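You operate a simulated robot arm through the tools that you are given. There is no shell and no other tool. Be economical: measure what you need, move in short steps, check, and stop when the job is done.

You are at the controls of a simulated two-armed robot. One attempt, no reset.

Task
Hold the hand-wash bowl on the table steady with one hand and put the cloth pad in it with the other.
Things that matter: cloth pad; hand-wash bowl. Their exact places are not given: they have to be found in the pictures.

The check looks at the end state, three seconds after you hand in, the way a careful person would. Anything else that was tipped, shoved, dropped, spilled or broken makes it a failure. Flat cloth is picked up by pressing the open fingertips on it (5 to 10 N) and closing them slowly along it; thin cloth reads only 2 to 8 mm in the jaws.

Robot
Two 7-joint arms with two-finger parallel grippers on one trunk, on a base that drives. Base frame: it is fixed to the floor where the robot stands at the start and does not move with it; the origin is under the middle of the robot, x ahead of it, y to its left, z up. Readings come in mm, degrees, newtons and seconds.
The left shoulder is at the start at [50, 177, 1079], the right one opposite. Places, roughly: cloth pad (6x5x9 cm) [500, -100, 900]; hand-wash bowl [-2000, 2000, 750]. Payload 3.43 kg a hand.
The TCP of each hand is the grasp point between the finger pads, 34 mm short of the fingertips. In the tool frame z runs along the fingers and y along their closing line. Largest opening 128 mm; finger width 24, thickness 12; the body of the gripper, 48 by 130 mm, starts 96 mm behind the TCP.
Orientation is that of the tool frame in the base frame, as a unit quaternion [w, x, y, z]. With the fingers straight down and closing along the base's y, the tool's x points along the base's -x, its y along +y and its z along -z.

Tools
- The arms move only by the tool play_rows. It takes "left_targets", "right_targets" or both (then of equal length, played together; a hand with none holds still); each is one flat list of numbers, 6 for each row, row after row: the shift along the tool's x, y, z in mm, then the turn, a rotation vector about the tool's x, y, z in rad. In form: [tx, ty, tz, rx, ry, rz, tx, ty, tz, rx, ry, rz, ...]. A call has 1 to 10 rows; each row shifts and turns the commanded pose from where the row before left it, along the tool's axes as they then stand. "left_gripper" and "right_gripper" are, for a hand that has rows, the closure in counts, from 0 (fully open) to 255 (shut), set as the call begins (left out, the last holds). A row lasts 0.2 s, in which the tool goes at most 50 mm and 8.6 degrees; a call with a longer step from one row to the next is refused whole, and so is a gripper value outside its range. A pose out of reach is approached as far as the arm can. The call stops where the force on the tool passes 40 N (or 10 N more than at its start, if that is more) or the arm is blocked; 0.2 s more then pass. The fingers move at their own pace (about 108 mm/s each) and stop on an object; they squeeze with about 24 N. The grip force told is the motor's: it shows also when the fingers shut on nothing. Time passes only in rows, and 0.2 s behind the last, so rows that do not move let the fingers close. It gives the time, the measured TCP pose, the force on the tool (base axes), the opening and the grip force at its end, in the units of the frame above (readings bear some noise), with the torque about the TCP (base axes, N m) and any sound that the robot's microphone picked up.
- Cameras (640 x 400 px; columns grow to the right, rows downward): "scene" is now at [159.2, -11.6, 1249.1]; the picture's right is [-0.13, -0.99, 0.00], its down [-0.51, 0.07, -0.86] and it looks along [0.85, -0.11, -0.51] (base axes); focal length 248 px, centre (320, 200). "left" rides on the left gripper at [76, 11, -160] in its tool frame; the picture's right is [-0.15, 0.99, 0.00], its down [-0.88, -0.13, -0.46] and it looks along [-0.45, -0.07, 0.89] (tool axes); focal length 234 px, centre (320, 200). "right" rides on the right gripper at [76, -11, -160] in its tool frame; the picture's right is [0.15, 0.99, 0.00], its down [-0.88, 0.13, -0.46] and it looks along [-0.45, 0.07, 0.89] (tool axes); focal length 234 px, centre (320, 200).
- capture(camera): a new picture of that camera. The clock stands still meanwhile.
- move_column(by): slides the trunk up (or, below 0, down) by that many mm; the arms and the scene camera ride with it, the base frame stays. It gives what a move gives, with no picture.
- roll_base(legs): drives the robot by 1 to 6 legs, each [ahead, turn to the left] in mm and degrees, along the robot's own axes; the way and the turn of a leg run together, so that a leg with both is an arc; at most 1500 mm and 180 degrees a leg. The arms and the cameras ride along, it lands a little off, and it stops where it bumps. It gives what a move gives.
- pan_tilt(pan, tilt): turns the head with the scene camera to pan (to the left, within 80 degrees either way) and tilt (down, from -29 to 69), counted from straight ahead of the robot. It gives what a move gives.
- locate(camera, pixels): for up to 12 pixels [column, row] of the newest picture of that camera ("zoom" is the newest enlarged one), the place [x, y, z] in the base frame of the surface seen there, good to about 3 mm. The clock stands still meanwhile.
- zoom(camera, box): a new picture of the part [left, top, right, bottom] of that camera's present view, enlarged. The clock stands still meanwhile.
- sign_off(): hands the job in; it is judged then, once.

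Go step by step. Measure first, check grasps and placings, and put right what went wrong. The budget is 80 turns and 70 pictures, counting those below and the enlarged ones. Unless the task says otherwise, let go and move clear before handing in, and close with one line.

The tools are called after "Request:" as a command line: name --argument value ..., lists and objects as JSON in quotes. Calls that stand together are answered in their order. play_rows: Moves the arms, as the interface text tells. Its arguments: {"type":"object","properties":{"left_targets":{"type":"array","items":{"type":"number"}},"left_gripper":{"type":"number"},"right_targets":{"type":"array","items":{"type":"number"}},"right_gripper":{"type":"number"}},"required":[]} The other tools are called the same way: move_column (by) slides the trunk up or down; roll_base (legs) drives the base; pan_tilt (pan, tilt) turns the head that bears the scene camera; capture (camera) takes a picture; locate (camera, pixels) gives the place of the surface under pixels of a picture; zoom (camera, box) takes an enlarged picture of a part of a camera's view; sign_off () hands the job in.

At the start:

```text
time: 0.0
left_eef_pos: [431.5, 91.9, 1119.2]
left_ee_rot: [0.0, 0.0, 1.0, 0.001]
left_wrist_force: [-0.1, -0.1, 0.4]
left_wrist_torque: [0.0, 0.0, 0.02]
left_grip_width: 128.0
left_gripper_force: 0.0
right_eef_pos: [406.4, -266.4, 1125.1]
right_ee_rot: [0.0, -0.001, 1.0, 0.0]
right_wrist_force: [-0.8, -0.9, -0.6]
right_wrist_torque: [0.04, -0.01, 0.0]
right_grip_width: 128.1
right_gripper_force: 0.0
trunk travel left (down, up): [-250.0, 151.0]
robot x, y, heading: [-1.4, 1.0, -0.1]
head pan, tilt: [-7.6, 31.0]
```

scene: 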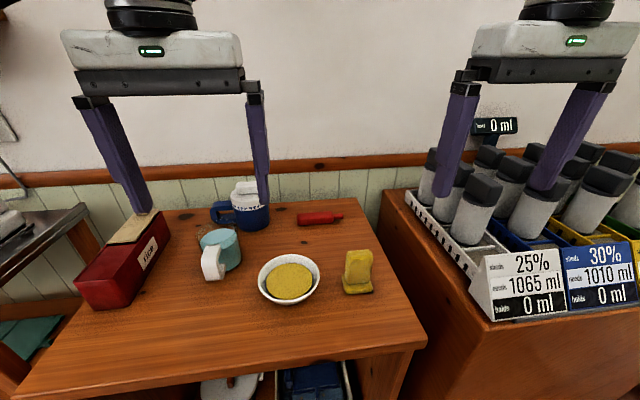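
right: 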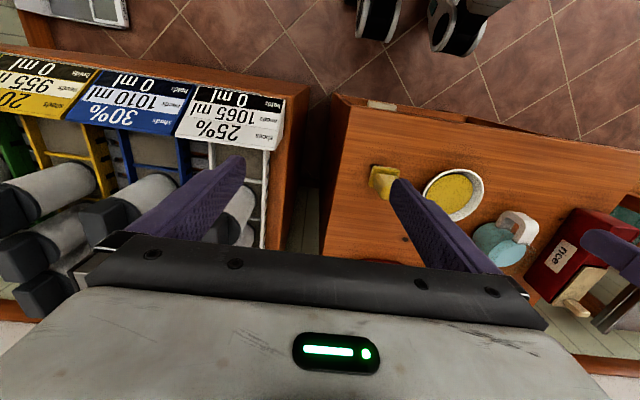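
left: 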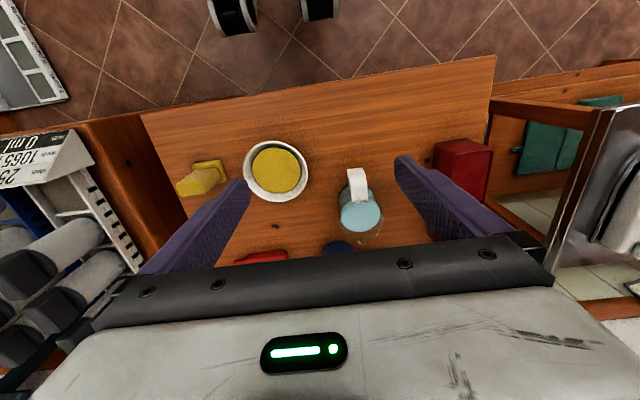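

The scene picture shows a bowl with something yellow at (289,278) and a yellow pad-like thing at (357,270). The rough place given for the hand-wash bowl is behind the robot, so I enlarge these things and measure them first.

Request:
zoom --camera "scene" --box '[180, 160, 420, 310]'

Request:
locate --camera "scene" --pixels '[[289, 281], [260, 276], [318, 276], [288, 303], [289, 256], [357, 255], [357, 288], [373, 291], [345, 291], [225, 240], [385, 195], [415, 345]]'

```text
2.67 times, centred on (300, 235) of scene
```

zoom: 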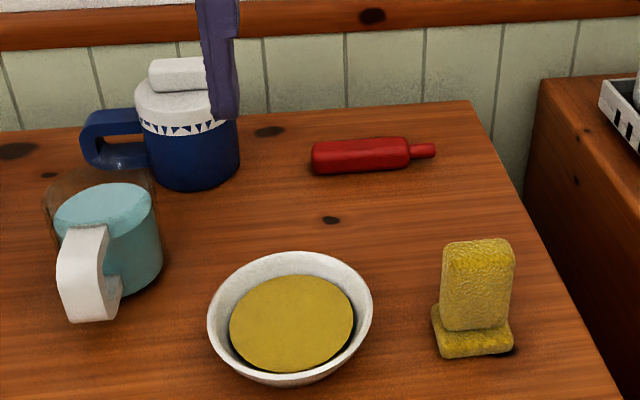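

```text
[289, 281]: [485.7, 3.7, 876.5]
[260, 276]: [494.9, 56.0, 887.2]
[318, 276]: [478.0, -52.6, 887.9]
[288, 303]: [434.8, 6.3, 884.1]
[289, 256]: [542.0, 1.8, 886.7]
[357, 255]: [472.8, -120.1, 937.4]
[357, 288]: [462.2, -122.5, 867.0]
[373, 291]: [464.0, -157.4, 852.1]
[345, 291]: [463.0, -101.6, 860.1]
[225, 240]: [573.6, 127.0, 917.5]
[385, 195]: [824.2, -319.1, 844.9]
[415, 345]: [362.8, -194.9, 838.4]
```

The small table's top is at about z=842, and the yellow pad stands there at about [470,-122], up to z≈940. The bowl here holds something yellow and isn't near the place given for the hand-wash bowl. I look left and back.

Request:
pan_tilt --pan 80 --tilt 15

Request:
capture --camera "scene"

```text
time: 1.6
left_eef_pos: [431.9, 91.7, 1117.9]
left_ee_rot: [0.0, 0.0, 1.0, 0.0]
left_wrist_force: [-0.2, -0.4, -0.8]
left_wrist_torque: [0.02, 0.02, 0.0]
left_grip_width: 128.1
left_gripper_force: 0.0
right_eef_pos: [406.7, -264.3, 1126.7]
right_ee_rot: [0.0, -0.001, 1.0, 0.001]
right_wrist_force: [0.2, 0.1, -0.3]
right_wrist_torque: [-0.02, -0.01, 0.01]
right_grip_width: 127.9
right_gripper_force: 0.2
trunk travel left (down, up): [-250.0, 151.0]
robot x, y, heading: [0.4, 0.8, -0.0]
head pan, tilt: [80.0, 15.0]
```

```text
65 pictures are left
```

scene: 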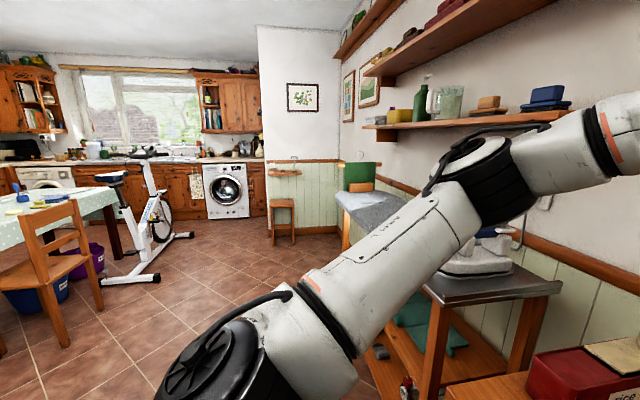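

To the far left at (40,205) stands a dining table with small things on it. I zoom in there and measure.

Request:
zoom --camera "scene" --box '[0, 150, 160, 250]'

Request:
locate --camera "scene" --pixels '[[55, 198], [20, 210], [115, 190], [75, 232], [45, 190], [150, 278], [360, 350], [440, 310]]'

```text
4.00 times, centred on (80, 200) of scene
```

zoom: 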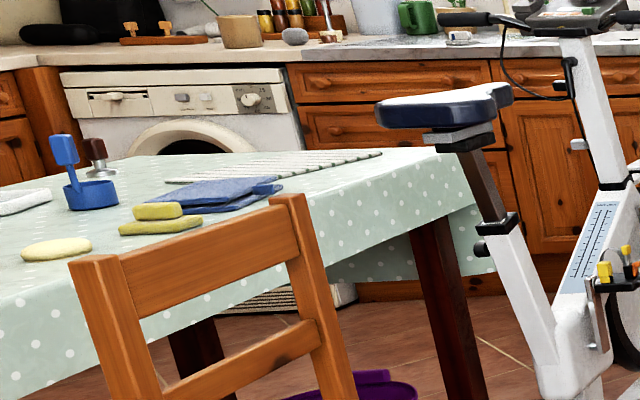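

```text
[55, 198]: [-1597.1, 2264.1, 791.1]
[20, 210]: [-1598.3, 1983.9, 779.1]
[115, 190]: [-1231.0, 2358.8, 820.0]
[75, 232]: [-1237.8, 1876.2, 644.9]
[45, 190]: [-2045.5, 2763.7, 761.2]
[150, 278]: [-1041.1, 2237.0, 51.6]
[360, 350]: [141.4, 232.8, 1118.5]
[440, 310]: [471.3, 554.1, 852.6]
```

The dining table at about [-1600,2000] is where the bowl should be, and the pad on the near table matches its given place. I take the pad first, so I look at it closely.

Request:
pan_tilt --pan -10 --tilt 40

Request:
zoom --camera "scene" --box '[300, 170, 420, 245]'

Request:
zoom --camera "right" --box '[340, 140, 500, 240]'

Request:
zoom --camera "left" --box '[150, 120, 310, 220]'

```text
time: 3.3
left_eef_pos: [430.9, 90.8, 1117.3]
left_ee_rot: [0.0, 0.0, 1.0, -0.001]
left_wrist_force: [1.0, -0.3, -0.2]
left_wrist_torque: [-0.01, 0.04, 0.03]
left_grip_width: 127.8
left_gripper_force: 0.2
right_eef_pos: [405.1, -265.4, 1125.6]
right_ee_rot: [-0.001, -0.002, 1.0, 0.0]
right_wrist_force: [-0.3, -0.2, 0.4]
right_wrist_torque: [0.01, 0.03, -0.02]
right_grip_width: 128.0
right_gripper_force: 0.0
trunk travel left (down, up): [-250.0, 151.0]
robot x, y, heading: [-0.0, -2.9, 0.0]
head pan, tilt: [-10.0, 40.0]
```

```text
5.33 times, centred on (360, 208) of scene
```

zoom: 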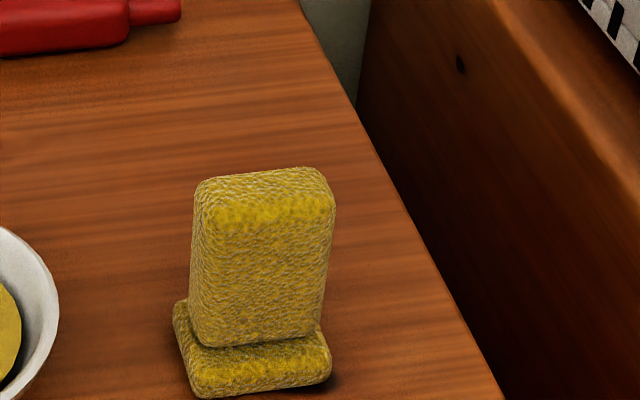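

```text
4.00 times, centred on (420, 190) of right
```

zoom: 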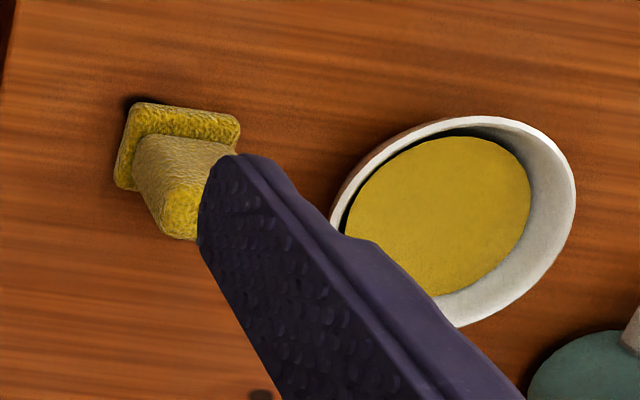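

```text
4.00 times, centred on (230, 170) of left
```

zoom: 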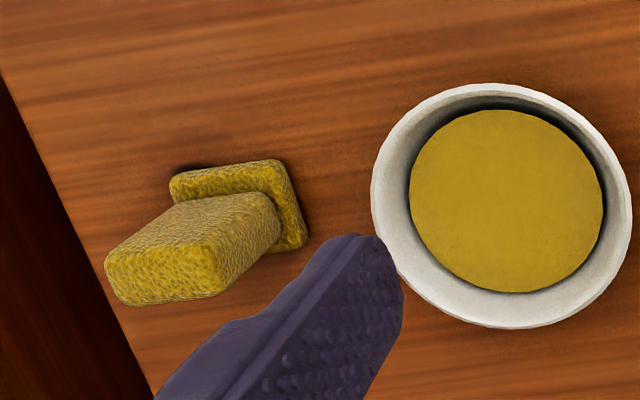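

The pad is an upright block on a wider foot, next to the bowl's rim. I measure its edges.

Request:
zoom --camera "scene" --box '[300, 170, 420, 245]'

Request:
locate --camera "zoom" --pixels '[[205, 190], [325, 178], [265, 182], [265, 172], [265, 215], [200, 320], [315, 320], [185, 345], [325, 370], [250, 360], [10, 260], [45, 300]]'

```text
5.33 times, centred on (360, 208) of scene
```

zoom: 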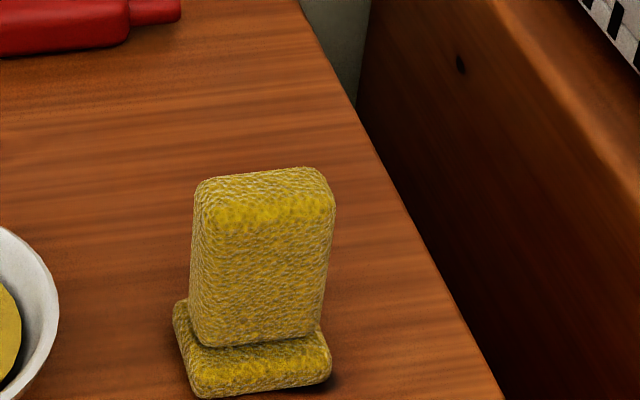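

```text
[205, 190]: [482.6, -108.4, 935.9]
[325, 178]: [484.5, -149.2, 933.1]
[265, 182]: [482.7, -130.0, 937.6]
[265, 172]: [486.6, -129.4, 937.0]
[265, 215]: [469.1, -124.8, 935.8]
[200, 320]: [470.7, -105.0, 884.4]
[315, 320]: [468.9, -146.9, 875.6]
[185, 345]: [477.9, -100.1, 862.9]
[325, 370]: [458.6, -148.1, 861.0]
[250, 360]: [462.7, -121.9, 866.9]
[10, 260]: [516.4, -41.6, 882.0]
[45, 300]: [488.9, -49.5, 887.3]
```

The pad's upright is centred at about [478,-127] and spans y -104 to -150, with its top at z≈937. I move the right hand over it, narrowed to about 88 mm, and check from above.

Request:
play_rows --right_targets '[-18, 34.5, 0, 0, 0, 0, -18, 34.5, 0, 0, 0, 0, -18, 34.5, 0, 0, 0, 0, -19, 34.5, 0, 0, 0, 0, 0, 0, 35, 0, 0, 0, 0, 0, 35, 0, 0, 0, 0, 0, 35, 0, 0, 0, 0, 0, 0, 0, 0, 0]' --right_gripper 80

Request:
capture --camera "right"

Request:
capture --camera "scene"

```text
time: 5.1
left_eef_pos: [431.3, 90.7, 1118.0]
left_ee_rot: [-0.001, -0.001, 1.0, 0.0]
left_wrist_force: [0.5, -0.3, 0.1]
left_wrist_torque: [0.02, -0.02, 0.03]
left_grip_width: 128.0
left_gripper_force: 0.0
right_eef_pos: [443.5, -176.5, 1006.1]
right_ee_rot: [0.001, -0.002, 1.0, 0.0]
right_wrist_force: [-0.7, 0.8, -0.1]
right_wrist_torque: [0.02, 0.01, 0.0]
right_grip_width: 87.9
right_gripper_force: 0.1
right hand out of reach, approached as far as the arm can: row 3, 4
trunk travel left (down, up): [-250.0, 151.0]
robot x, y, heading: [-4.1, 2.9, -0.0]
head pan, tilt: [-10.0, 40.0]
```

```text
59 pictures are left
```

right: 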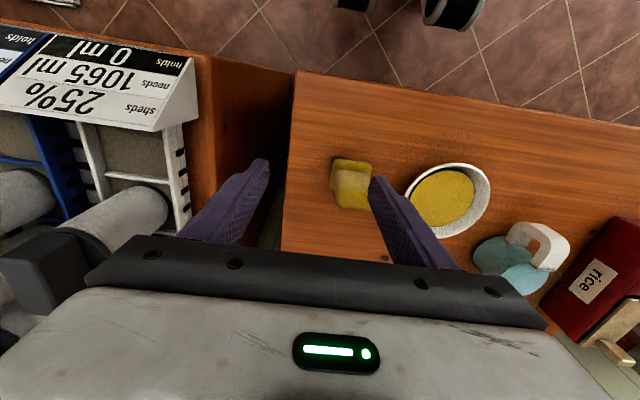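

```text
58 pictures are left
```

scene: 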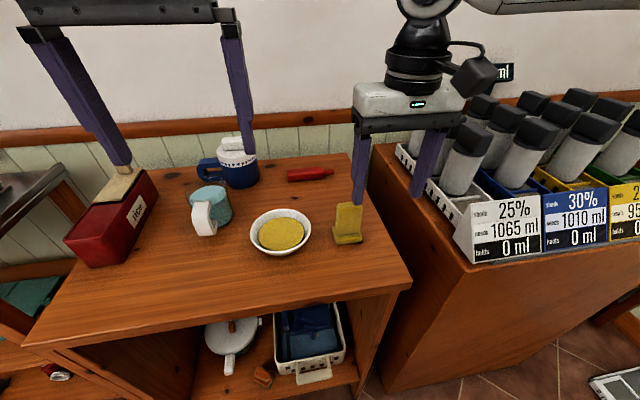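

The higher pose was out of reach, so the hand sits at [443,-176,1006]. From this height I move the remaining 35 mm ahead and 49 mm to the left.

Request:
play_rows --right_targets '[-17, 25, 0, 0, 0, 0, -18, 24, 0, 0, 0, 0, 0, 0, 0, 0, 0, 0]'

```text
time: 5.9
left_eef_pos: [432.4, 91.4, 1118.3]
left_ee_rot: [0.001, 0.0, 1.0, 0.0]
left_wrist_force: [-0.2, -0.2, 0.3]
left_wrist_torque: [0.04, -0.03, -0.04]
left_grip_width: 128.0
left_gripper_force: 0.1
right_eef_pos: [460.6, -151.8, 1005.5]
right_ee_rot: [0.001, -0.001, 1.0, 0.0]
right_wrist_force: [-0.4, -0.4, 0.4]
right_wrist_torque: [-0.01, -0.01, -0.04]
right_grip_width: 87.8
right_gripper_force: 0.1
right hand out of reach, approached as far as the arm can: row 2
trunk travel left (down, up): [-250.0, 151.0]
robot x, y, heading: [2.1, -2.1, -0.1]
head pan, tilt: [-10.0, 40.0]
```

Reach is limited this high above the table, so I raise the trunk. The hand can then work lower relative to the shoulder.

Request:
move_column --by 130

Request:
play_rows --right_targets '[0, 0, 45, 0, 0, 0, 0, 0, 45, 0, 0, 0, 0, 0, 40, 0, 0, 0, -9, 12, 0, 0, 0, 0, -9, 13, 0, 0, 0, 0, 0, 0, 0, 0, 0, 0]'

```text
time: 7.5
left_eef_pos: [431.0, 91.8, 1248.3]
left_ee_rot: [-0.001, 0.0, 1.0, 0.0]
left_wrist_force: [1.0, 0.0, 0.6]
left_wrist_torque: [0.01, 0.0, 0.03]
left_grip_width: 128.1
left_gripper_force: 0.1
right_eef_pos: [461.5, -151.6, 1134.5]
right_ee_rot: [0.0, -0.001, 1.0, 0.0]
right_wrist_force: [0.2, 0.5, 0.8]
right_wrist_torque: [0.0, 0.03, 0.01]
right_grip_width: 87.9
right_gripper_force: 0.0
trunk travel left (down, up): [-380.0, 21.0]
robot x, y, heading: [2.8, -1.3, -0.1]
head pan, tilt: [-10.0, 40.0]
```

```text
time: 8.8
left_eef_pos: [431.1, 91.1, 1248.2]
left_ee_rot: [0.001, 0.001, 1.0, 0.0]
left_wrist_force: [0.3, 1.0, -0.3]
left_wrist_torque: [-0.01, -0.03, -0.02]
left_grip_width: 128.1
left_gripper_force: 0.0
right_eef_pos: [463.7, -151.3, 1009.5]
right_ee_rot: [0.001, -0.001, 1.0, 0.001]
right_wrist_force: [-0.6, -0.8, 0.0]
right_wrist_torque: [-0.01, 0.0, 0.02]
right_grip_width: 87.9
right_gripper_force: 0.2
right hand out of reach, approached as far as the arm can: row 4, 5
trunk travel left (down, up): [-380.0, 21.0]
robot x, y, heading: [1.0, 4.5, 0.0]
head pan, tilt: [-10.0, 40.0]
```

I test which direction is blocked: first only to the left, then only ahead.

Request:
play_rows --right_targets '[0, 12, 0, 0, 0, 0, 0, 12, 0, 0, 0, 0, 0, 0, 0, 0, 0, 0]'

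Request:
play_rows --right_targets '[-8, 0, 0, 0, 0, 0, -8, 0, 0, 0, 0, 0, 0, 0, 0, 0, 0, 0]'

```text
time: 9.7
left_eef_pos: [431.4, 91.0, 1248.1]
left_ee_rot: [0.0, 0.0, 1.0, 0.0]
left_wrist_force: [-0.8, 0.2, 0.8]
left_wrist_torque: [0.0, 0.03, 0.01]
left_grip_width: 127.9
left_gripper_force: 0.1
right_eef_pos: [451.4, -141.9, 1015.3]
right_ee_rot: [0.001, -0.001, 1.0, 0.001]
right_wrist_force: [0.2, 0.2, 1.0]
right_wrist_torque: [-0.03, -0.03, 0.0]
right_grip_width: 87.9
right_gripper_force: 0.0
right hand out of reach, approached as far as the arm can: row 1, 2
trunk travel left (down, up): [-380.0, 21.0]
robot x, y, heading: [4.8, 0.5, 0.1]
head pan, tilt: [-10.0, 40.0]
```

```text
time: 10.4
left_eef_pos: [431.6, 89.9, 1249.2]
left_ee_rot: [0.001, 0.0, 1.0, 0.0]
left_wrist_force: [0.9, -0.2, 0.5]
left_wrist_torque: [0.0, 0.01, 0.0]
left_grip_width: 128.0
left_gripper_force: 0.1
right_eef_pos: [462.9, -148.4, 1016.6]
right_ee_rot: [0.002, -0.002, 1.0, 0.001]
right_wrist_force: [-0.1, -0.2, -0.7]
right_wrist_torque: [0.0, 0.03, 0.0]
right_grip_width: 87.5
right_gripper_force: 0.0
right hand out of reach, approached as far as the arm can: row 1, 2
trunk travel left (down, up): [-380.0, 21.0]
robot x, y, heading: [-3.4, 3.5, -0.0]
head pan, tilt: [-10.0, 40.0]
```

The hand slides along a limit of about 414 mm from the right shoulder. Turning the base 15° to the left brings that shoulder closer to the pad, so I do that.

Request:
roll_base --legs '[[0, 16]]'

```text
time: 11.8
left_eef_pos: [390.6, 205.8, 1247.6]
left_ee_rot: [0.0, -0.138, 0.99, 0.0]
left_wrist_force: [-1.5, 0.2, -0.8]
left_wrist_torque: [-0.04, 0.0, 0.02]
left_grip_width: 127.8
left_gripper_force: 0.1
right_eef_pos: [485.9, -17.2, 1016.0]
right_ee_rot: [0.002, -0.139, 0.99, 0.001]
right_wrist_force: [-0.7, -0.4, 0.4]
right_wrist_torque: [-0.02, -0.04, -0.01]
right_grip_width: 87.9
right_gripper_force: 0.1
trunk travel left (down, up): [-380.0, 21.0]
robot x, y, heading: [0.1, 1.3, 15.9]
head pan, tilt: [-10.0, 40.0]
```

The robot has turned. I move the hand over [480,-127] and turn it back square to the pad.

Request:
play_rows --right_targets '[9, -26, 0, 0, 0, 0, 9, -26, 0, 0, 0, 0, 9, -26, 0, 0, 0, 0, 9, -26, 0, 0, 0, 0, 0, 0, 0, 0, 0, 0.12, 0, 0, 0, 0, 0, 0.12, 0, 0, 0, 0, 0, 0, 0, 0, 0, 0, 0, 0]'

Request:
capture --camera "scene"

Request:
capture --camera "right"

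```text
time: 13.6
left_eef_pos: [389.3, 205.2, 1248.0]
left_ee_rot: [0.0, -0.138, 0.99, 0.0]
left_wrist_force: [-0.2, -0.3, -0.8]
left_wrist_torque: [0.02, -0.03, -0.01]
left_grip_width: 128.1
left_gripper_force: 0.0
right_eef_pos: [479.5, -126.9, 1015.9]
right_ee_rot: [0.001, -0.019, 1.0, 0.001]
right_wrist_force: [0.0, -0.2, -0.2]
right_wrist_torque: [0.0, -0.01, 0.0]
right_grip_width: 87.9
right_gripper_force: 0.1
trunk travel left (down, up): [-380.0, 21.0]
robot x, y, heading: [-3.4, -0.1, 15.7]
head pan, tilt: [-10.0, 40.0]
```

```text
57 pictures are left
```

scene: 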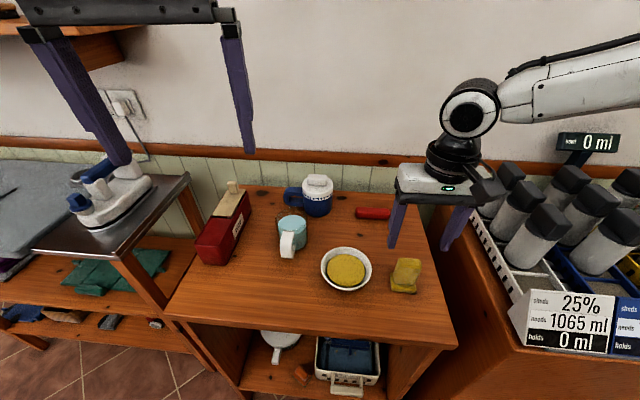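

```text
56 pictures are left
```

right: 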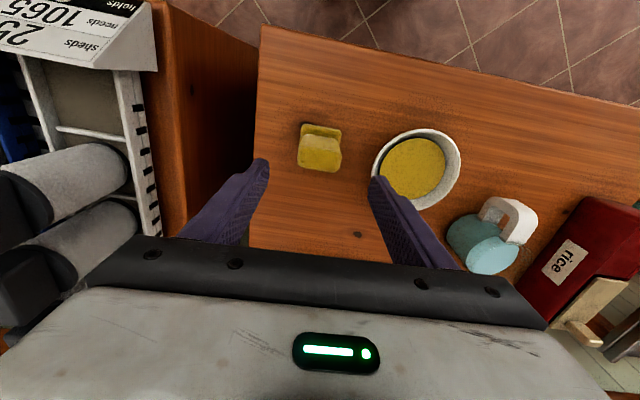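

The jaws straddle the pad. I go down to TCP z≈906, which keeps the tips above the foot, and then close.

Request:
play_rows --right_targets '[0, 0, 30, 0, 0, 0, 0, 0, 30, 0, 0, 0, 0, 0, 25, 0, 0, 0, 0, 0, 25, 0, 0, 0, 0, 0, 0, 0, 0, 0]'

Request:
capture --camera "right"

Request:
zoom --camera "scene" --box '[300, 150, 540, 300]'

```text
time: 14.8
left_eef_pos: [390.6, 204.6, 1248.6]
left_ee_rot: [0.0, -0.138, 0.99, 0.0]
left_wrist_force: [1.1, 0.1, 0.5]
left_wrist_torque: [0.01, -0.03, 0.03]
left_grip_width: 127.9
left_gripper_force: 0.0
right_eef_pos: [481.6, -126.5, 903.8]
right_ee_rot: [0.001, -0.02, 1.0, 0.002]
right_wrist_force: [-0.1, 0.0, 0.0]
right_wrist_torque: [-0.03, 0.04, 0.0]
right_grip_width: 87.7
right_gripper_force: 0.0
trunk travel left (down, up): [-380.0, 21.0]
robot x, y, heading: [-0.5, 1.3, 15.8]
head pan, tilt: [-10.0, 40.0]
```

```text
55 pictures are left
```

right: 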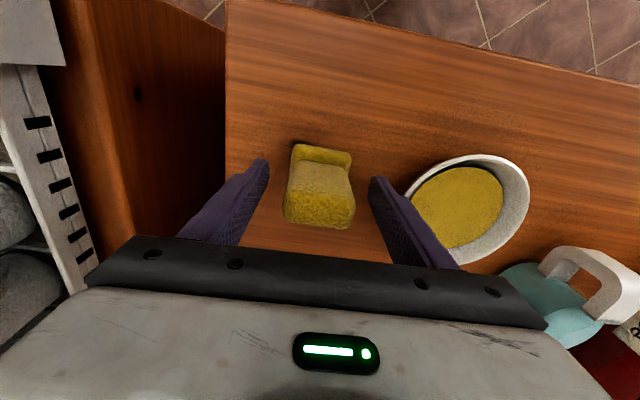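

```text
2.67 times, centred on (420, 225) of scene
```

zoom: 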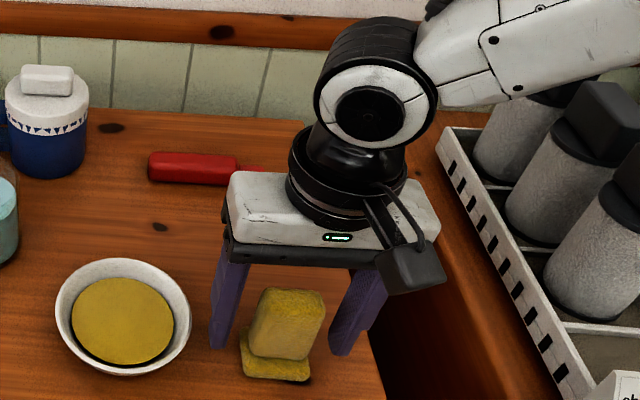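

The pad is centred between the fingers, so I close slowly.

Request:
play_rows --right_targets '[0, 0, 0, 0, 0, 0, 0, 0, 0, 0, 0, 0, 0, 0, 0, 0, 0, 0, 0, 0, 0, 0, 0, 0]' --right_gripper 200

```text
time: 15.8
left_eef_pos: [389.8, 205.0, 1248.5]
left_ee_rot: [0.0, -0.138, 0.99, 0.001]
left_wrist_force: [0.0, 0.1, -0.2]
left_wrist_torque: [-0.01, 0.02, 0.0]
left_grip_width: 127.9
left_gripper_force: 0.1
right_eef_pos: [481.5, -126.2, 905.3]
right_ee_rot: [0.001, -0.02, 1.0, 0.002]
right_wrist_force: [1.4, 0.7, -0.4]
right_wrist_torque: [0.0, 0.03, 0.02]
right_grip_width: 47.2
right_gripper_force: 23.7
trunk travel left (down, up): [-380.0, 21.0]
robot x, y, heading: [1.3, 1.4, 15.7]
head pan, tilt: [-10.0, 40.0]
```

Gripped at 47 mm with 24 N. I lift it 110 mm and check.

Request:
play_rows --right_targets '[0, 0, -20, 0, 0, 0, 0, 0, -30, 0, 0, 0, 0, 0, -30, 0, 0, 0, 0, 0, -30, 0, 0, 0, 0, 0, 0, 0, 0, 0]'

Request:
capture --camera "scene"

Request:
capture --camera "right"

```text
time: 17.0
left_eef_pos: [390.4, 205.1, 1247.8]
left_ee_rot: [0.0, -0.138, 0.99, 0.0]
left_wrist_force: [-0.6, 0.1, 0.6]
left_wrist_torque: [-0.01, -0.01, -0.02]
left_grip_width: 128.2
left_gripper_force: 0.0
right_eef_pos: [483.1, -128.2, 1015.9]
right_ee_rot: [0.001, -0.019, 1.0, 0.002]
right_wrist_force: [-0.1, 0.3, -0.1]
right_wrist_torque: [0.0, -0.01, 0.0]
right_grip_width: 47.5
right_gripper_force: 24.1
trunk travel left (down, up): [-380.0, 21.0]
robot x, y, heading: [0.0, -0.7, 15.8]
head pan, tilt: [-10.0, 40.0]
```

```text
53 pictures are left
```

scene: 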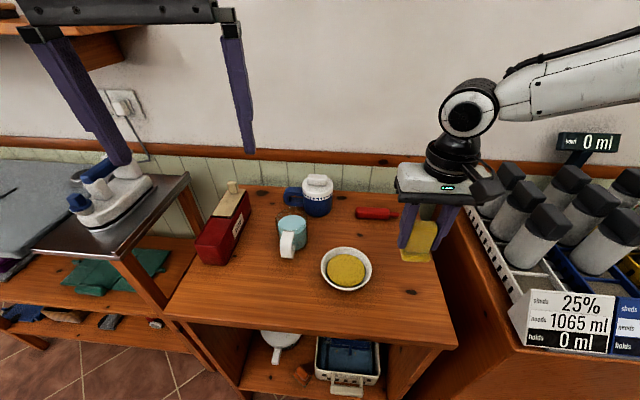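

```text
52 pictures are left
```

right: 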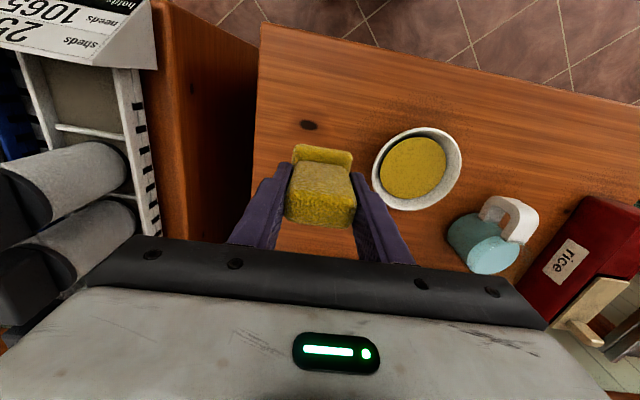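

The pad is held with its foot just below the fingertips. I pull the hand in and up for driving, and look to the right for obstacles before turning.

Request:
play_rows --right_targets '[35, -8, 0, 0, 0, 0, 35, -8, -20, 0, 0, 0, 35, -8, -40, 0, 0, 0, 20, -8, -40, 0, 0, 0, 0, 0, -40, 0, 0, 0, 0, 0, 0, 0, 0, 0]'

Request:
pan_tilt --pan -80 --tilt 25

Request:
capture --camera "scene"

```text
refused: row 3 steps farther than a row can; nothing moved
```

```text
time: 18.4
left_eef_pos: [389.5, 206.4, 1248.0]
left_ee_rot: [0.0, -0.139, 0.99, -0.001]
left_wrist_force: [-1.0, 0.7, 1.1]
left_wrist_torque: [-0.03, 0.01, -0.02]
left_grip_width: 127.9
left_gripper_force: 0.1
right_eef_pos: [481.3, -126.3, 1015.2]
right_ee_rot: [0.001, -0.019, 1.0, 0.001]
right_wrist_force: [0.2, 0.8, -0.2]
right_wrist_torque: [0.03, -0.03, 0.04]
right_grip_width: 47.1
right_gripper_force: 23.8
trunk travel left (down, up): [-380.0, 21.0]
robot x, y, heading: [0.0, 0.3, 15.5]
head pan, tilt: [-80.0, 25.0]
```

```text
51 pictures are left
```

scene: 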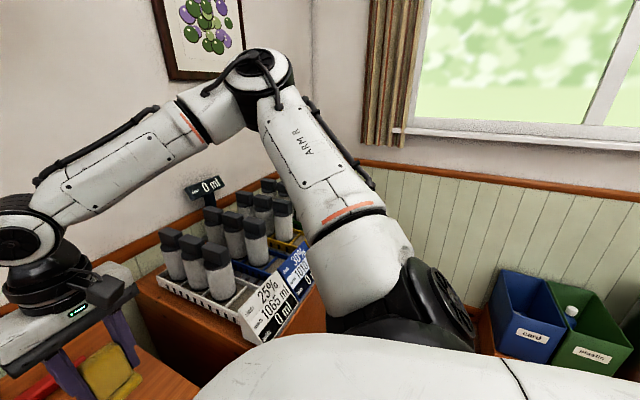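

One row was too long, so nothing moved. I redo it with smaller steps.

Request:
play_rows --right_targets '[35, -8, 0, 0, 0, 0, 35, -8, -20, 0, 0, 0, 30, -8, -30, 0, 0, 0, 20, -8, -40, 0, 0, 0, 0, 0, -40, 0, 0, 0, 0, 0, 0, 0, 0, 0]'

```text
time: 19.8
left_eef_pos: [389.2, 205.6, 1248.1]
left_ee_rot: [0.0, -0.138, 0.99, 0.001]
left_wrist_force: [-0.3, -0.6, 1.0]
left_wrist_torque: [0.03, -0.03, -0.01]
left_grip_width: 128.0
left_gripper_force: 0.0
right_eef_pos: [362.2, -164.0, 1145.0]
right_ee_rot: [0.001, -0.019, 1.0, 0.001]
right_wrist_force: [-0.1, -0.1, -0.1]
right_wrist_torque: [0.0, 0.0, 0.0]
right_grip_width: 47.2
right_gripper_force: 23.9
trunk travel left (down, up): [-380.0, 21.0]
robot x, y, heading: [-0.7, -4.7, 16.0]
head pan, tilt: [-80.0, 25.0]
```

Now I turn left 75° in place, with the hands well above everything, and look left with the head.

Request:
roll_base --legs '[[0, 75]]'

Request:
pan_tilt --pan 45 --tilt 20

Request:
capture --camera "scene"

```text
time: 23.4
left_eef_pos: [-101.2, 428.8, 1248.4]
left_ee_rot: [0.0, 0.716, -0.698, 0.0]
left_wrist_force: [-0.6, 0.1, 0.2]
left_wrist_torque: [-0.01, -0.03, -0.01]
left_grip_width: 128.1
left_gripper_force: 0.1
right_eef_pos: [248.5, 308.8, 1144.9]
right_ee_rot: [-0.001, -0.628, 0.779, 0.002]
right_wrist_force: [-0.6, -1.2, 0.1]
right_wrist_torque: [0.04, -0.01, -0.01]
right_grip_width: 47.4
right_gripper_force: 24.1
trunk travel left (down, up): [-380.0, 21.0]
robot x, y, heading: [-1.1, -0.2, 91.3]
head pan, tilt: [-80.0, 25.0]
```

```text
time: 25.5
left_eef_pos: [-102.0, 429.4, 1247.9]
left_ee_rot: [0.0, 0.716, -0.698, 0.0]
left_wrist_force: [-1.0, -0.9, 0.0]
left_wrist_torque: [0.01, -0.01, 0.01]
left_grip_width: 127.9
left_gripper_force: 0.1
right_eef_pos: [249.4, 309.4, 1144.2]
right_ee_rot: [-0.001, -0.628, 0.778, 0.002]
right_wrist_force: [-0.6, -0.5, -0.2]
right_wrist_torque: [0.0, 0.03, 0.01]
right_grip_width: 47.3
right_gripper_force: 24.3
trunk travel left (down, up): [-380.0, 21.0]
robot x, y, heading: [-2.1, 4.1, 91.6]
head pan, tilt: [45.0, 20.0]
```

```text
50 pictures are left
```

scene: 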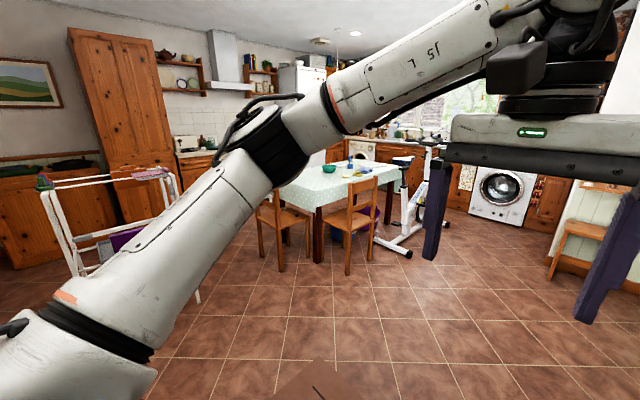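

The dining table is at (335,180), with a green bowl at (330,168). I zoom in and measure it, the table's edge and the chairs.

Request:
zoom --camera "scene" --box '[250, 130, 450, 255]'

Request:
locate --camera "scene" --pixels '[[330, 168], [315, 205], [285, 195], [378, 176], [262, 230], [347, 274], [385, 230], [410, 255], [318, 262], [280, 270], [350, 180], [400, 170]]'

```text
3.20 times, centred on (350, 192) of scene
```

zoom: 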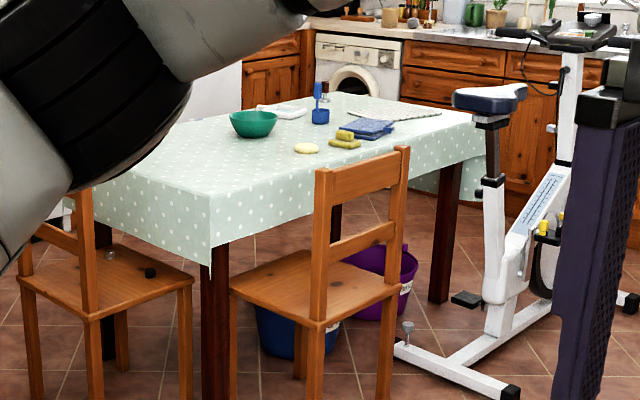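

```text
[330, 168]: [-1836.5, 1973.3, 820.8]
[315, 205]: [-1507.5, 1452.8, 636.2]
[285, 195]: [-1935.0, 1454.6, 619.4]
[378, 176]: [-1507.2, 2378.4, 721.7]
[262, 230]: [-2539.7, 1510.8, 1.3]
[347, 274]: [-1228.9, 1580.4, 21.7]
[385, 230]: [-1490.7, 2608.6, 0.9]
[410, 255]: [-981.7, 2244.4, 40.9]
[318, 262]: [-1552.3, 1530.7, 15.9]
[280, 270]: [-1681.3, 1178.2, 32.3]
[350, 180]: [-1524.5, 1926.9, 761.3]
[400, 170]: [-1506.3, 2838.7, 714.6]
```

The bowl is at about [-1836,1973,820], 330 mm in from the table side at x≈-1507. I measure the chair, the bike and the other table edges to plan the way in.

Request:
locate --camera "zoom" --pixels '[[322, 172], [404, 152], [235, 285], [315, 325], [395, 290], [315, 395], [387, 375], [490, 92], [455, 95], [515, 392], [395, 350], [490, 185]]'

Request:
locate --camera "scene" --pixels '[[318, 167], [342, 167], [330, 172], [330, 165], [346, 177], [350, 158], [354, 172], [366, 170], [300, 178], [410, 166], [340, 162], [290, 225]]'

```text
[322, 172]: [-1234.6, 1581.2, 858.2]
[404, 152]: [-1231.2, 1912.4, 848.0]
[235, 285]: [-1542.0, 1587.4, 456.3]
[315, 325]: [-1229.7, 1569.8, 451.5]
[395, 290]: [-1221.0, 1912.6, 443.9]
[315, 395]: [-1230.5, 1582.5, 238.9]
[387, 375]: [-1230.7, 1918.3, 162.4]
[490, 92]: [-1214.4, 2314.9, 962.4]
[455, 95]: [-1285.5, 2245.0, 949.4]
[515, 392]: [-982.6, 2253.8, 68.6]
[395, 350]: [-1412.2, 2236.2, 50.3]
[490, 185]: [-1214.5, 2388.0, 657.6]
```

```text
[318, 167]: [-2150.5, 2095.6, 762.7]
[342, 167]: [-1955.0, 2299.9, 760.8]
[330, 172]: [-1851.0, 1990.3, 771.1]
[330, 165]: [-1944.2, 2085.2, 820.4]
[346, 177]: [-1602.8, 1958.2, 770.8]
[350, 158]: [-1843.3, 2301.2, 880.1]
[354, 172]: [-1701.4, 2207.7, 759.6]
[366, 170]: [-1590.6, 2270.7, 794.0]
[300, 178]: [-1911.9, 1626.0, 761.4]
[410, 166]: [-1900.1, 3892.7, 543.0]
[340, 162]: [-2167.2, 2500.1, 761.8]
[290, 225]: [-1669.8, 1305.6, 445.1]
```

The side chair fills y 1570–1918 at x down to -1220 and the bike starts at y≈2236, so this side looks tight. I turn farther left to see the rest of the room and the table's other sides.

Request:
roll_base --legs '[[0, 65]]'

Request:
pan_tilt --pan 0 --tilt 20

Request:
capture --camera "scene"

```text
time: 28.7
left_eef_pos: [-429.7, 96.2, 1247.8]
left_ee_rot: [0.0, 0.977, -0.213, 0.0]
left_wrist_force: [0.4, 0.2, -0.4]
left_wrist_torque: [0.01, -0.01, -0.02]
left_grip_width: 127.9
left_gripper_force: 0.2
right_eef_pos: [-168.6, 359.1, 1144.6]
right_ee_rot: [0.002, 0.945, -0.326, -0.001]
right_wrist_force: [0.4, -0.1, -0.7]
right_wrist_torque: [0.0, -0.01, 0.02]
right_grip_width: 47.1
right_gripper_force: 23.7
trunk travel left (down, up): [-380.0, 21.0]
robot x, y, heading: [0.7, 0.8, 155.2]
head pan, tilt: [45.0, 20.0]
```

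```text
time: 29.8
left_eef_pos: [-429.6, 96.7, 1248.2]
left_ee_rot: [0.0, 0.977, -0.212, 0.001]
left_wrist_force: [0.9, 0.1, 0.4]
left_wrist_torque: [0.01, 0.02, 0.02]
left_grip_width: 127.9
left_gripper_force: 0.1
right_eef_pos: [-170.0, 359.5, 1145.5]
right_ee_rot: [0.001, 0.945, -0.327, -0.001]
right_wrist_force: [0.0, 0.4, -0.6]
right_wrist_torque: [0.01, -0.01, -0.03]
right_grip_width: 47.5
right_gripper_force: 24.2
trunk travel left (down, up): [-380.0, 21.0]
robot x, y, heading: [2.4, 0.1, 155.3]
head pan, tilt: [0.0, 20.0]
```

```text
48 pictures are left
```

scene: 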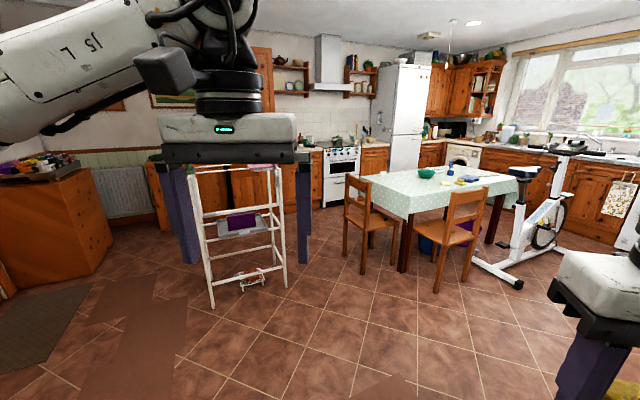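

From here the table's left part is in view. I zoom in and measure the table's left corner, the front chair, and the drying rack.

Request:
zoom --camera "scene" --box '[330, 150, 530, 275]'

Request:
locate --camera "zoom" --pixels '[[95, 78], [240, 200], [180, 60], [115, 105], [50, 90], [118, 200], [180, 250], [75, 380], [275, 60], [330, 55], [305, 95], [305, 75]]'

Request:
locate --camera "scene" --pixels '[[212, 306], [285, 286], [243, 290], [240, 200], [320, 270], [362, 180], [425, 173]]'

```text
3.20 times, centred on (430, 212) of scene
```

zoom: 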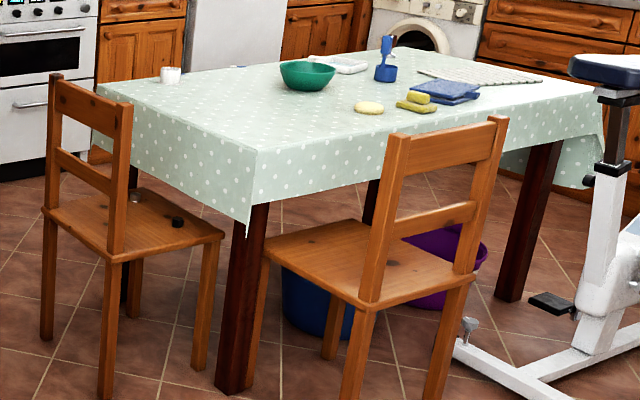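

```text
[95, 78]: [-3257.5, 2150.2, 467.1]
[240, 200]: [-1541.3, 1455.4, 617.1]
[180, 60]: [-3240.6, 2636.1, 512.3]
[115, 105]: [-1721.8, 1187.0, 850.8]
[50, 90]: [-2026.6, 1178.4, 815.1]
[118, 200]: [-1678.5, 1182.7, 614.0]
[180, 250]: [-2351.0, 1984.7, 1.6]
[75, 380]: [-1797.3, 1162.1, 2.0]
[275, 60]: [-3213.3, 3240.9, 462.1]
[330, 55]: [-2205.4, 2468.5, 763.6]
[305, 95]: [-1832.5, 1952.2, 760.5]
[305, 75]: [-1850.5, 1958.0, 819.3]
```

```text
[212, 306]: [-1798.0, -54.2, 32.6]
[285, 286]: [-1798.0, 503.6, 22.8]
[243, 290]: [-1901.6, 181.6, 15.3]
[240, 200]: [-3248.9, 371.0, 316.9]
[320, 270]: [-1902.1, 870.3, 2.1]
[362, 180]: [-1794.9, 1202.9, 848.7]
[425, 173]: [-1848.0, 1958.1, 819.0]
```

I measure the table's far-left edge, the bowl's rim and the rack's depth. I also look down at my own base to know its size.

Request:
locate --camera "zoom" --pixels '[[100, 88], [110, 90], [130, 84], [150, 78], [240, 66], [281, 72], [334, 75], [306, 64], [170, 76], [370, 53]]'

Request:
locate --camera "scene" --pixels '[[196, 190], [272, 172], [205, 270], [265, 200], [280, 240], [262, 282], [240, 225]]'

Request:
pan_tilt --pan 0 --tilt 69

Request:
capture --camera "scene"

```text
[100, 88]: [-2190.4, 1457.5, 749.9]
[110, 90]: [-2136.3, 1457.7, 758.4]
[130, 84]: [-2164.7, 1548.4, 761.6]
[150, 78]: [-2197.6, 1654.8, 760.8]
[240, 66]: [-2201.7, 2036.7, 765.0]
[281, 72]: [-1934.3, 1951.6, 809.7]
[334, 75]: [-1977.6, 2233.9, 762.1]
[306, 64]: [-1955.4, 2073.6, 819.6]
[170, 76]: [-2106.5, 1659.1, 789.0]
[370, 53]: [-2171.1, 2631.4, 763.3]
```

```text
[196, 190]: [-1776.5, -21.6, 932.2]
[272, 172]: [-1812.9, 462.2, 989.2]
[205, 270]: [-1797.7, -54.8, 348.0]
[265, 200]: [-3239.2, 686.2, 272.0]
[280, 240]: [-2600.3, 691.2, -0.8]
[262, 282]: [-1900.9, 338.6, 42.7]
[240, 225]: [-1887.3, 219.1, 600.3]
```

```text
time: 31.0
left_eef_pos: [-429.5, 96.4, 1249.0]
left_ee_rot: [0.0, 0.977, -0.212, 0.0]
left_wrist_force: [-0.2, -0.2, 0.4]
left_wrist_torque: [0.0, 0.03, 0.04]
left_grip_width: 128.1
left_gripper_force: 0.0
right_eef_pos: [-169.2, 359.0, 1144.1]
right_ee_rot: [0.001, 0.945, -0.326, -0.002]
right_wrist_force: [-0.1, -0.1, -0.2]
right_wrist_torque: [-0.01, 0.02, -0.04]
right_grip_width: 47.3
right_gripper_force: 23.5
trunk travel left (down, up): [-380.0, 21.0]
robot x, y, heading: [-1.1, 2.1, 155.7]
head pan, tilt: [0.0, 68.8]
```

```text
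46 pictures are left
```

scene: 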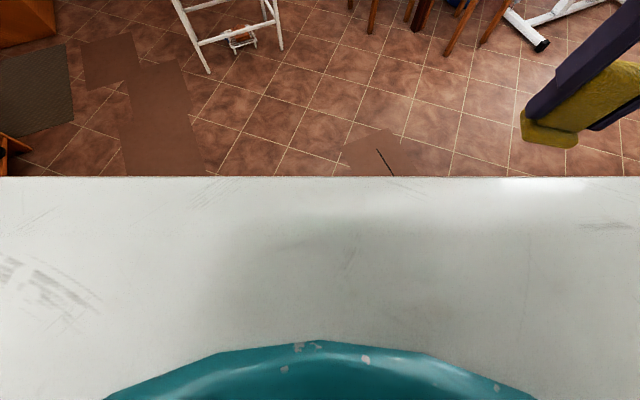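

The table is about 700 mm wide (x -1507 to -2205), and the bowl's centre is about [-1903,2015] with its rim at z≈820, only 300 mm from the far side. I measure my own body.

Request:
locate --camera "scene" --pixels '[[320, 185], [5, 185], [635, 185], [320, 300], [320, 380], [140, 120], [370, 150], [205, 65], [280, 45]]'

Request:
pan_tilt --pan 70 --tilt 60

Request:
capture --camera "scene"

```text
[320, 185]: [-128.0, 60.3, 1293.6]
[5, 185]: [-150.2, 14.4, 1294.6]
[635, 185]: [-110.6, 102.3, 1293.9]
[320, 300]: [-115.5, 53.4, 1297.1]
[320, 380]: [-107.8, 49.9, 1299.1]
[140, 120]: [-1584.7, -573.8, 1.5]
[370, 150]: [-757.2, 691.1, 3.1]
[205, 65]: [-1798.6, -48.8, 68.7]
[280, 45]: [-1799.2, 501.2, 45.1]
```

```text
time: 32.4
left_eef_pos: [-430.2, 96.0, 1247.2]
left_ee_rot: [0.0, 0.977, -0.212, 0.0]
left_wrist_force: [-0.4, -0.7, -0.4]
left_wrist_torque: [0.01, 0.0, -0.02]
left_grip_width: 128.0
left_gripper_force: 0.0
right_eef_pos: [-168.9, 360.0, 1145.5]
right_ee_rot: [0.001, 0.945, -0.326, -0.002]
right_wrist_force: [-0.7, -0.9, -0.6]
right_wrist_torque: [0.02, 0.01, -0.02]
right_grip_width: 47.2
right_gripper_force: 23.8
trunk travel left (down, up): [-380.0, 21.0]
robot x, y, heading: [-0.7, -4.2, 155.4]
head pan, tilt: [70.0, 60.0]
```

```text
45 pictures are left
```

scene: 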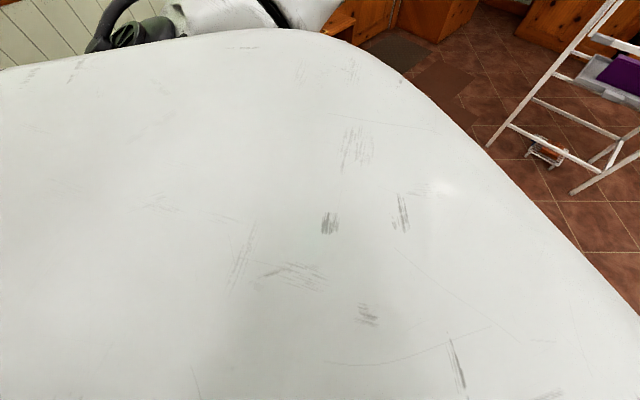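

My own base isn't visible from the head. The hand cameras look back towards it, so I use the left one.

Request:
capture --camera "left"

Request:
capture --camera "right"

```text
44 pictures are left
```

left: 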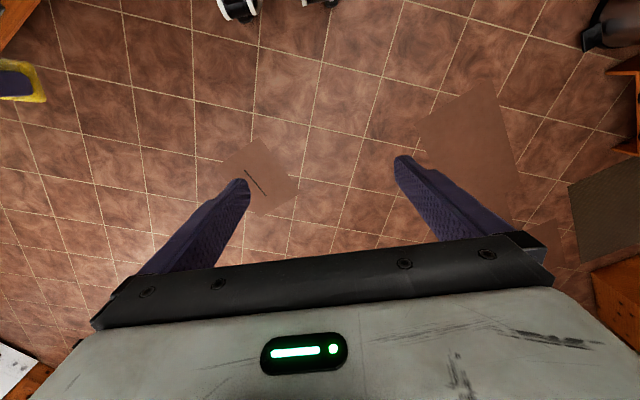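

```text
43 pictures are left
```

right: 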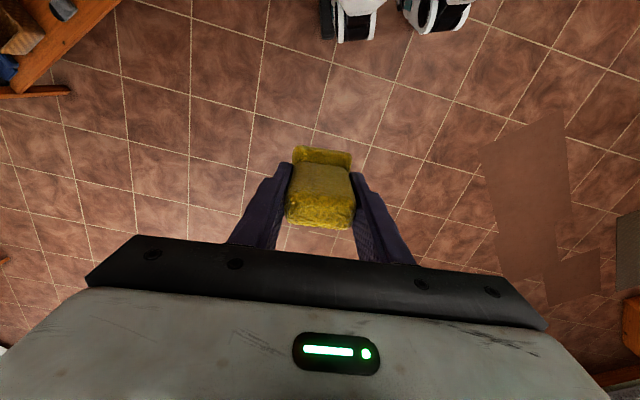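

Request:
locate --camera "left" --pixels '[[240, 15], [228, 8], [255, 12], [320, 3], [235, 20]]'

Request:
locate --camera "right" --pixels '[[345, 40], [328, 38], [375, 38], [350, 25], [430, 30], [415, 25], [465, 25], [330, 5], [380, 5], [480, 5]]'

```text
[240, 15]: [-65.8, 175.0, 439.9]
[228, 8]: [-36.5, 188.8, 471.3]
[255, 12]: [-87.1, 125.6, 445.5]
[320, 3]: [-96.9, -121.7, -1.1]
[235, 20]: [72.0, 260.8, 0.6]
```

```text
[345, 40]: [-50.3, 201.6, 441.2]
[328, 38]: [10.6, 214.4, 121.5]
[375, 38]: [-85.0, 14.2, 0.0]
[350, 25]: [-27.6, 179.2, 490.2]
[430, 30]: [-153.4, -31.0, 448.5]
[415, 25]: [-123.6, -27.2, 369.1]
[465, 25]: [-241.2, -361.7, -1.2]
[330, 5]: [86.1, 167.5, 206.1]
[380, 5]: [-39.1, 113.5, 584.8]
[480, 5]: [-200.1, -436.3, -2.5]
```

My legs reach only about 130 mm ahead and ±200 mm to the sides, so I can go around to the table's far (-x) side through the corridor at y≈840, between the rack and the front chair. I drive there first and look.

Request:
roll_base --legs '[[0, -10.5], [1465, 0], [0, 35]]'

Request:
pan_tilt --pan 0 --tilt 35

Request:
capture --camera "scene"

```text
time: 42.0
left_eef_pos: [-1619.4, 728.6, 1247.4]
left_ee_rot: [0.0, 1.0, 0.009, 0.0]
left_wrist_force: [0.6, -0.5, 0.3]
left_wrist_torque: [0.01, 0.01, 0.02]
left_grip_width: 128.1
left_gripper_force: 0.1
right_eef_pos: [-1497.1, 1077.2, 1145.0]
right_ee_rot: [0.001, 0.994, -0.11, -0.003]
right_wrist_force: [0.2, 0.7, -0.6]
right_wrist_torque: [-0.01, 0.03, -0.01]
right_grip_width: 47.2
right_gripper_force: 24.1
trunk travel left (down, up): [-380.0, 21.0]
robot x, y, heading: [-1186.3, 822.9, -179.0]
head pan, tilt: [70.0, 60.0]
```

```text
time: 43.4
left_eef_pos: [-1619.9, 730.8, 1248.4]
left_ee_rot: [0.0, 1.0, 0.008, 0.0]
left_wrist_force: [-0.3, -0.3, 0.2]
left_wrist_torque: [0.02, 0.0, -0.02]
left_grip_width: 127.9
left_gripper_force: 0.1
right_eef_pos: [-1496.5, 1077.6, 1146.2]
right_ee_rot: [0.002, 0.994, -0.11, -0.002]
right_wrist_force: [0.7, -0.7, 0.0]
right_wrist_torque: [-0.02, -0.01, 0.0]
right_grip_width: 47.4
right_gripper_force: 24.1
trunk travel left (down, up): [-380.0, 21.0]
robot x, y, heading: [-1188.5, 826.6, -179.1]
head pan, tilt: [0.0, 35.0]
```

```text
42 pictures are left
```

scene: 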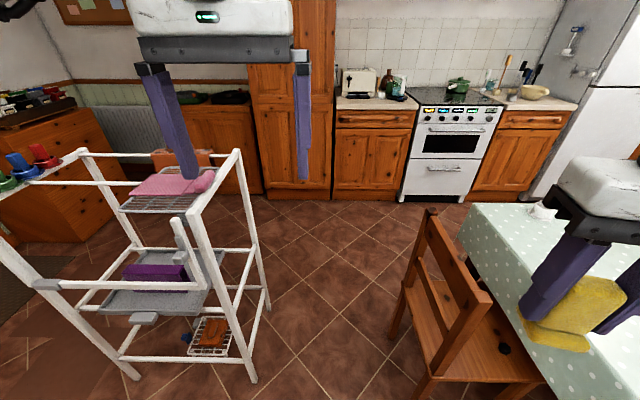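

The corridor floor is clear. I measure the rack's nearest posts and the chair back.

Request:
locate --camera "scene" --pixels '[[240, 155], [255, 380], [268, 308], [190, 215], [432, 215], [485, 300], [405, 330], [393, 335], [430, 195], [530, 195], [475, 210]]'

```text
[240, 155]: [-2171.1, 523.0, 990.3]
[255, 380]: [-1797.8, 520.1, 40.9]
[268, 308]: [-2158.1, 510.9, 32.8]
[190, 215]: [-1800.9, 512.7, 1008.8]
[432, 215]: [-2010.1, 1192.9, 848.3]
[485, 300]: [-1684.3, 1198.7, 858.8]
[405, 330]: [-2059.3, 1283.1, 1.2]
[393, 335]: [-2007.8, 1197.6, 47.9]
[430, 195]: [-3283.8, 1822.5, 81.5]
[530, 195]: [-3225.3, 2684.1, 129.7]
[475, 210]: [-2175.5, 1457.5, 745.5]
```

The corridor runs from y≈523 to y≈1180. I drive through the middle to x≈-2620, turn to face along the table's far side, and look.

Request:
roll_base --legs '[[0, -3], [1430, 0], [0, -88]]'

Request:
capture --camera "scene"

```text
time: 54.8
left_eef_pos: [-2717.6, 1322.6, 1247.0]
left_ee_rot: [0.001, -0.703, 0.711, 0.0]
left_wrist_force: [-0.5, 0.3, 0.0]
left_wrist_torque: [0.0, 0.01, 0.02]
left_grip_width: 127.9
left_gripper_force: 0.0
right_eef_pos: [-2373.4, 1190.6, 1145.9]
right_ee_rot: [0.0, -0.613, 0.79, 0.002]
right_wrist_force: [-0.3, 0.6, -0.8]
right_wrist_torque: [0.01, 0.01, -0.01]
right_grip_width: 47.4
right_gripper_force: 24.4
trunk travel left (down, up): [-380.0, 21.0]
robot x, y, heading: [-2633.4, 887.9, 89.1]
head pan, tilt: [0.0, 35.0]
```

```text
41 pictures are left
```

scene: 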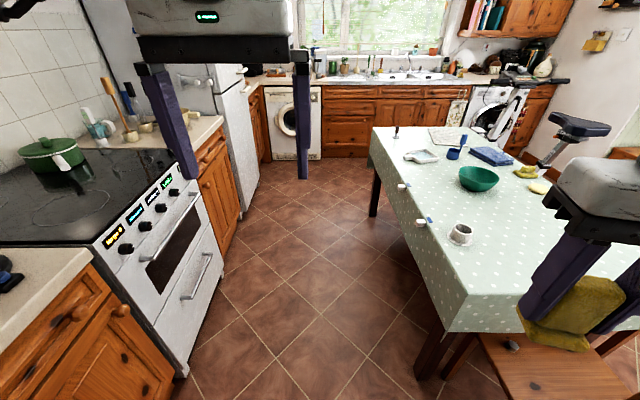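

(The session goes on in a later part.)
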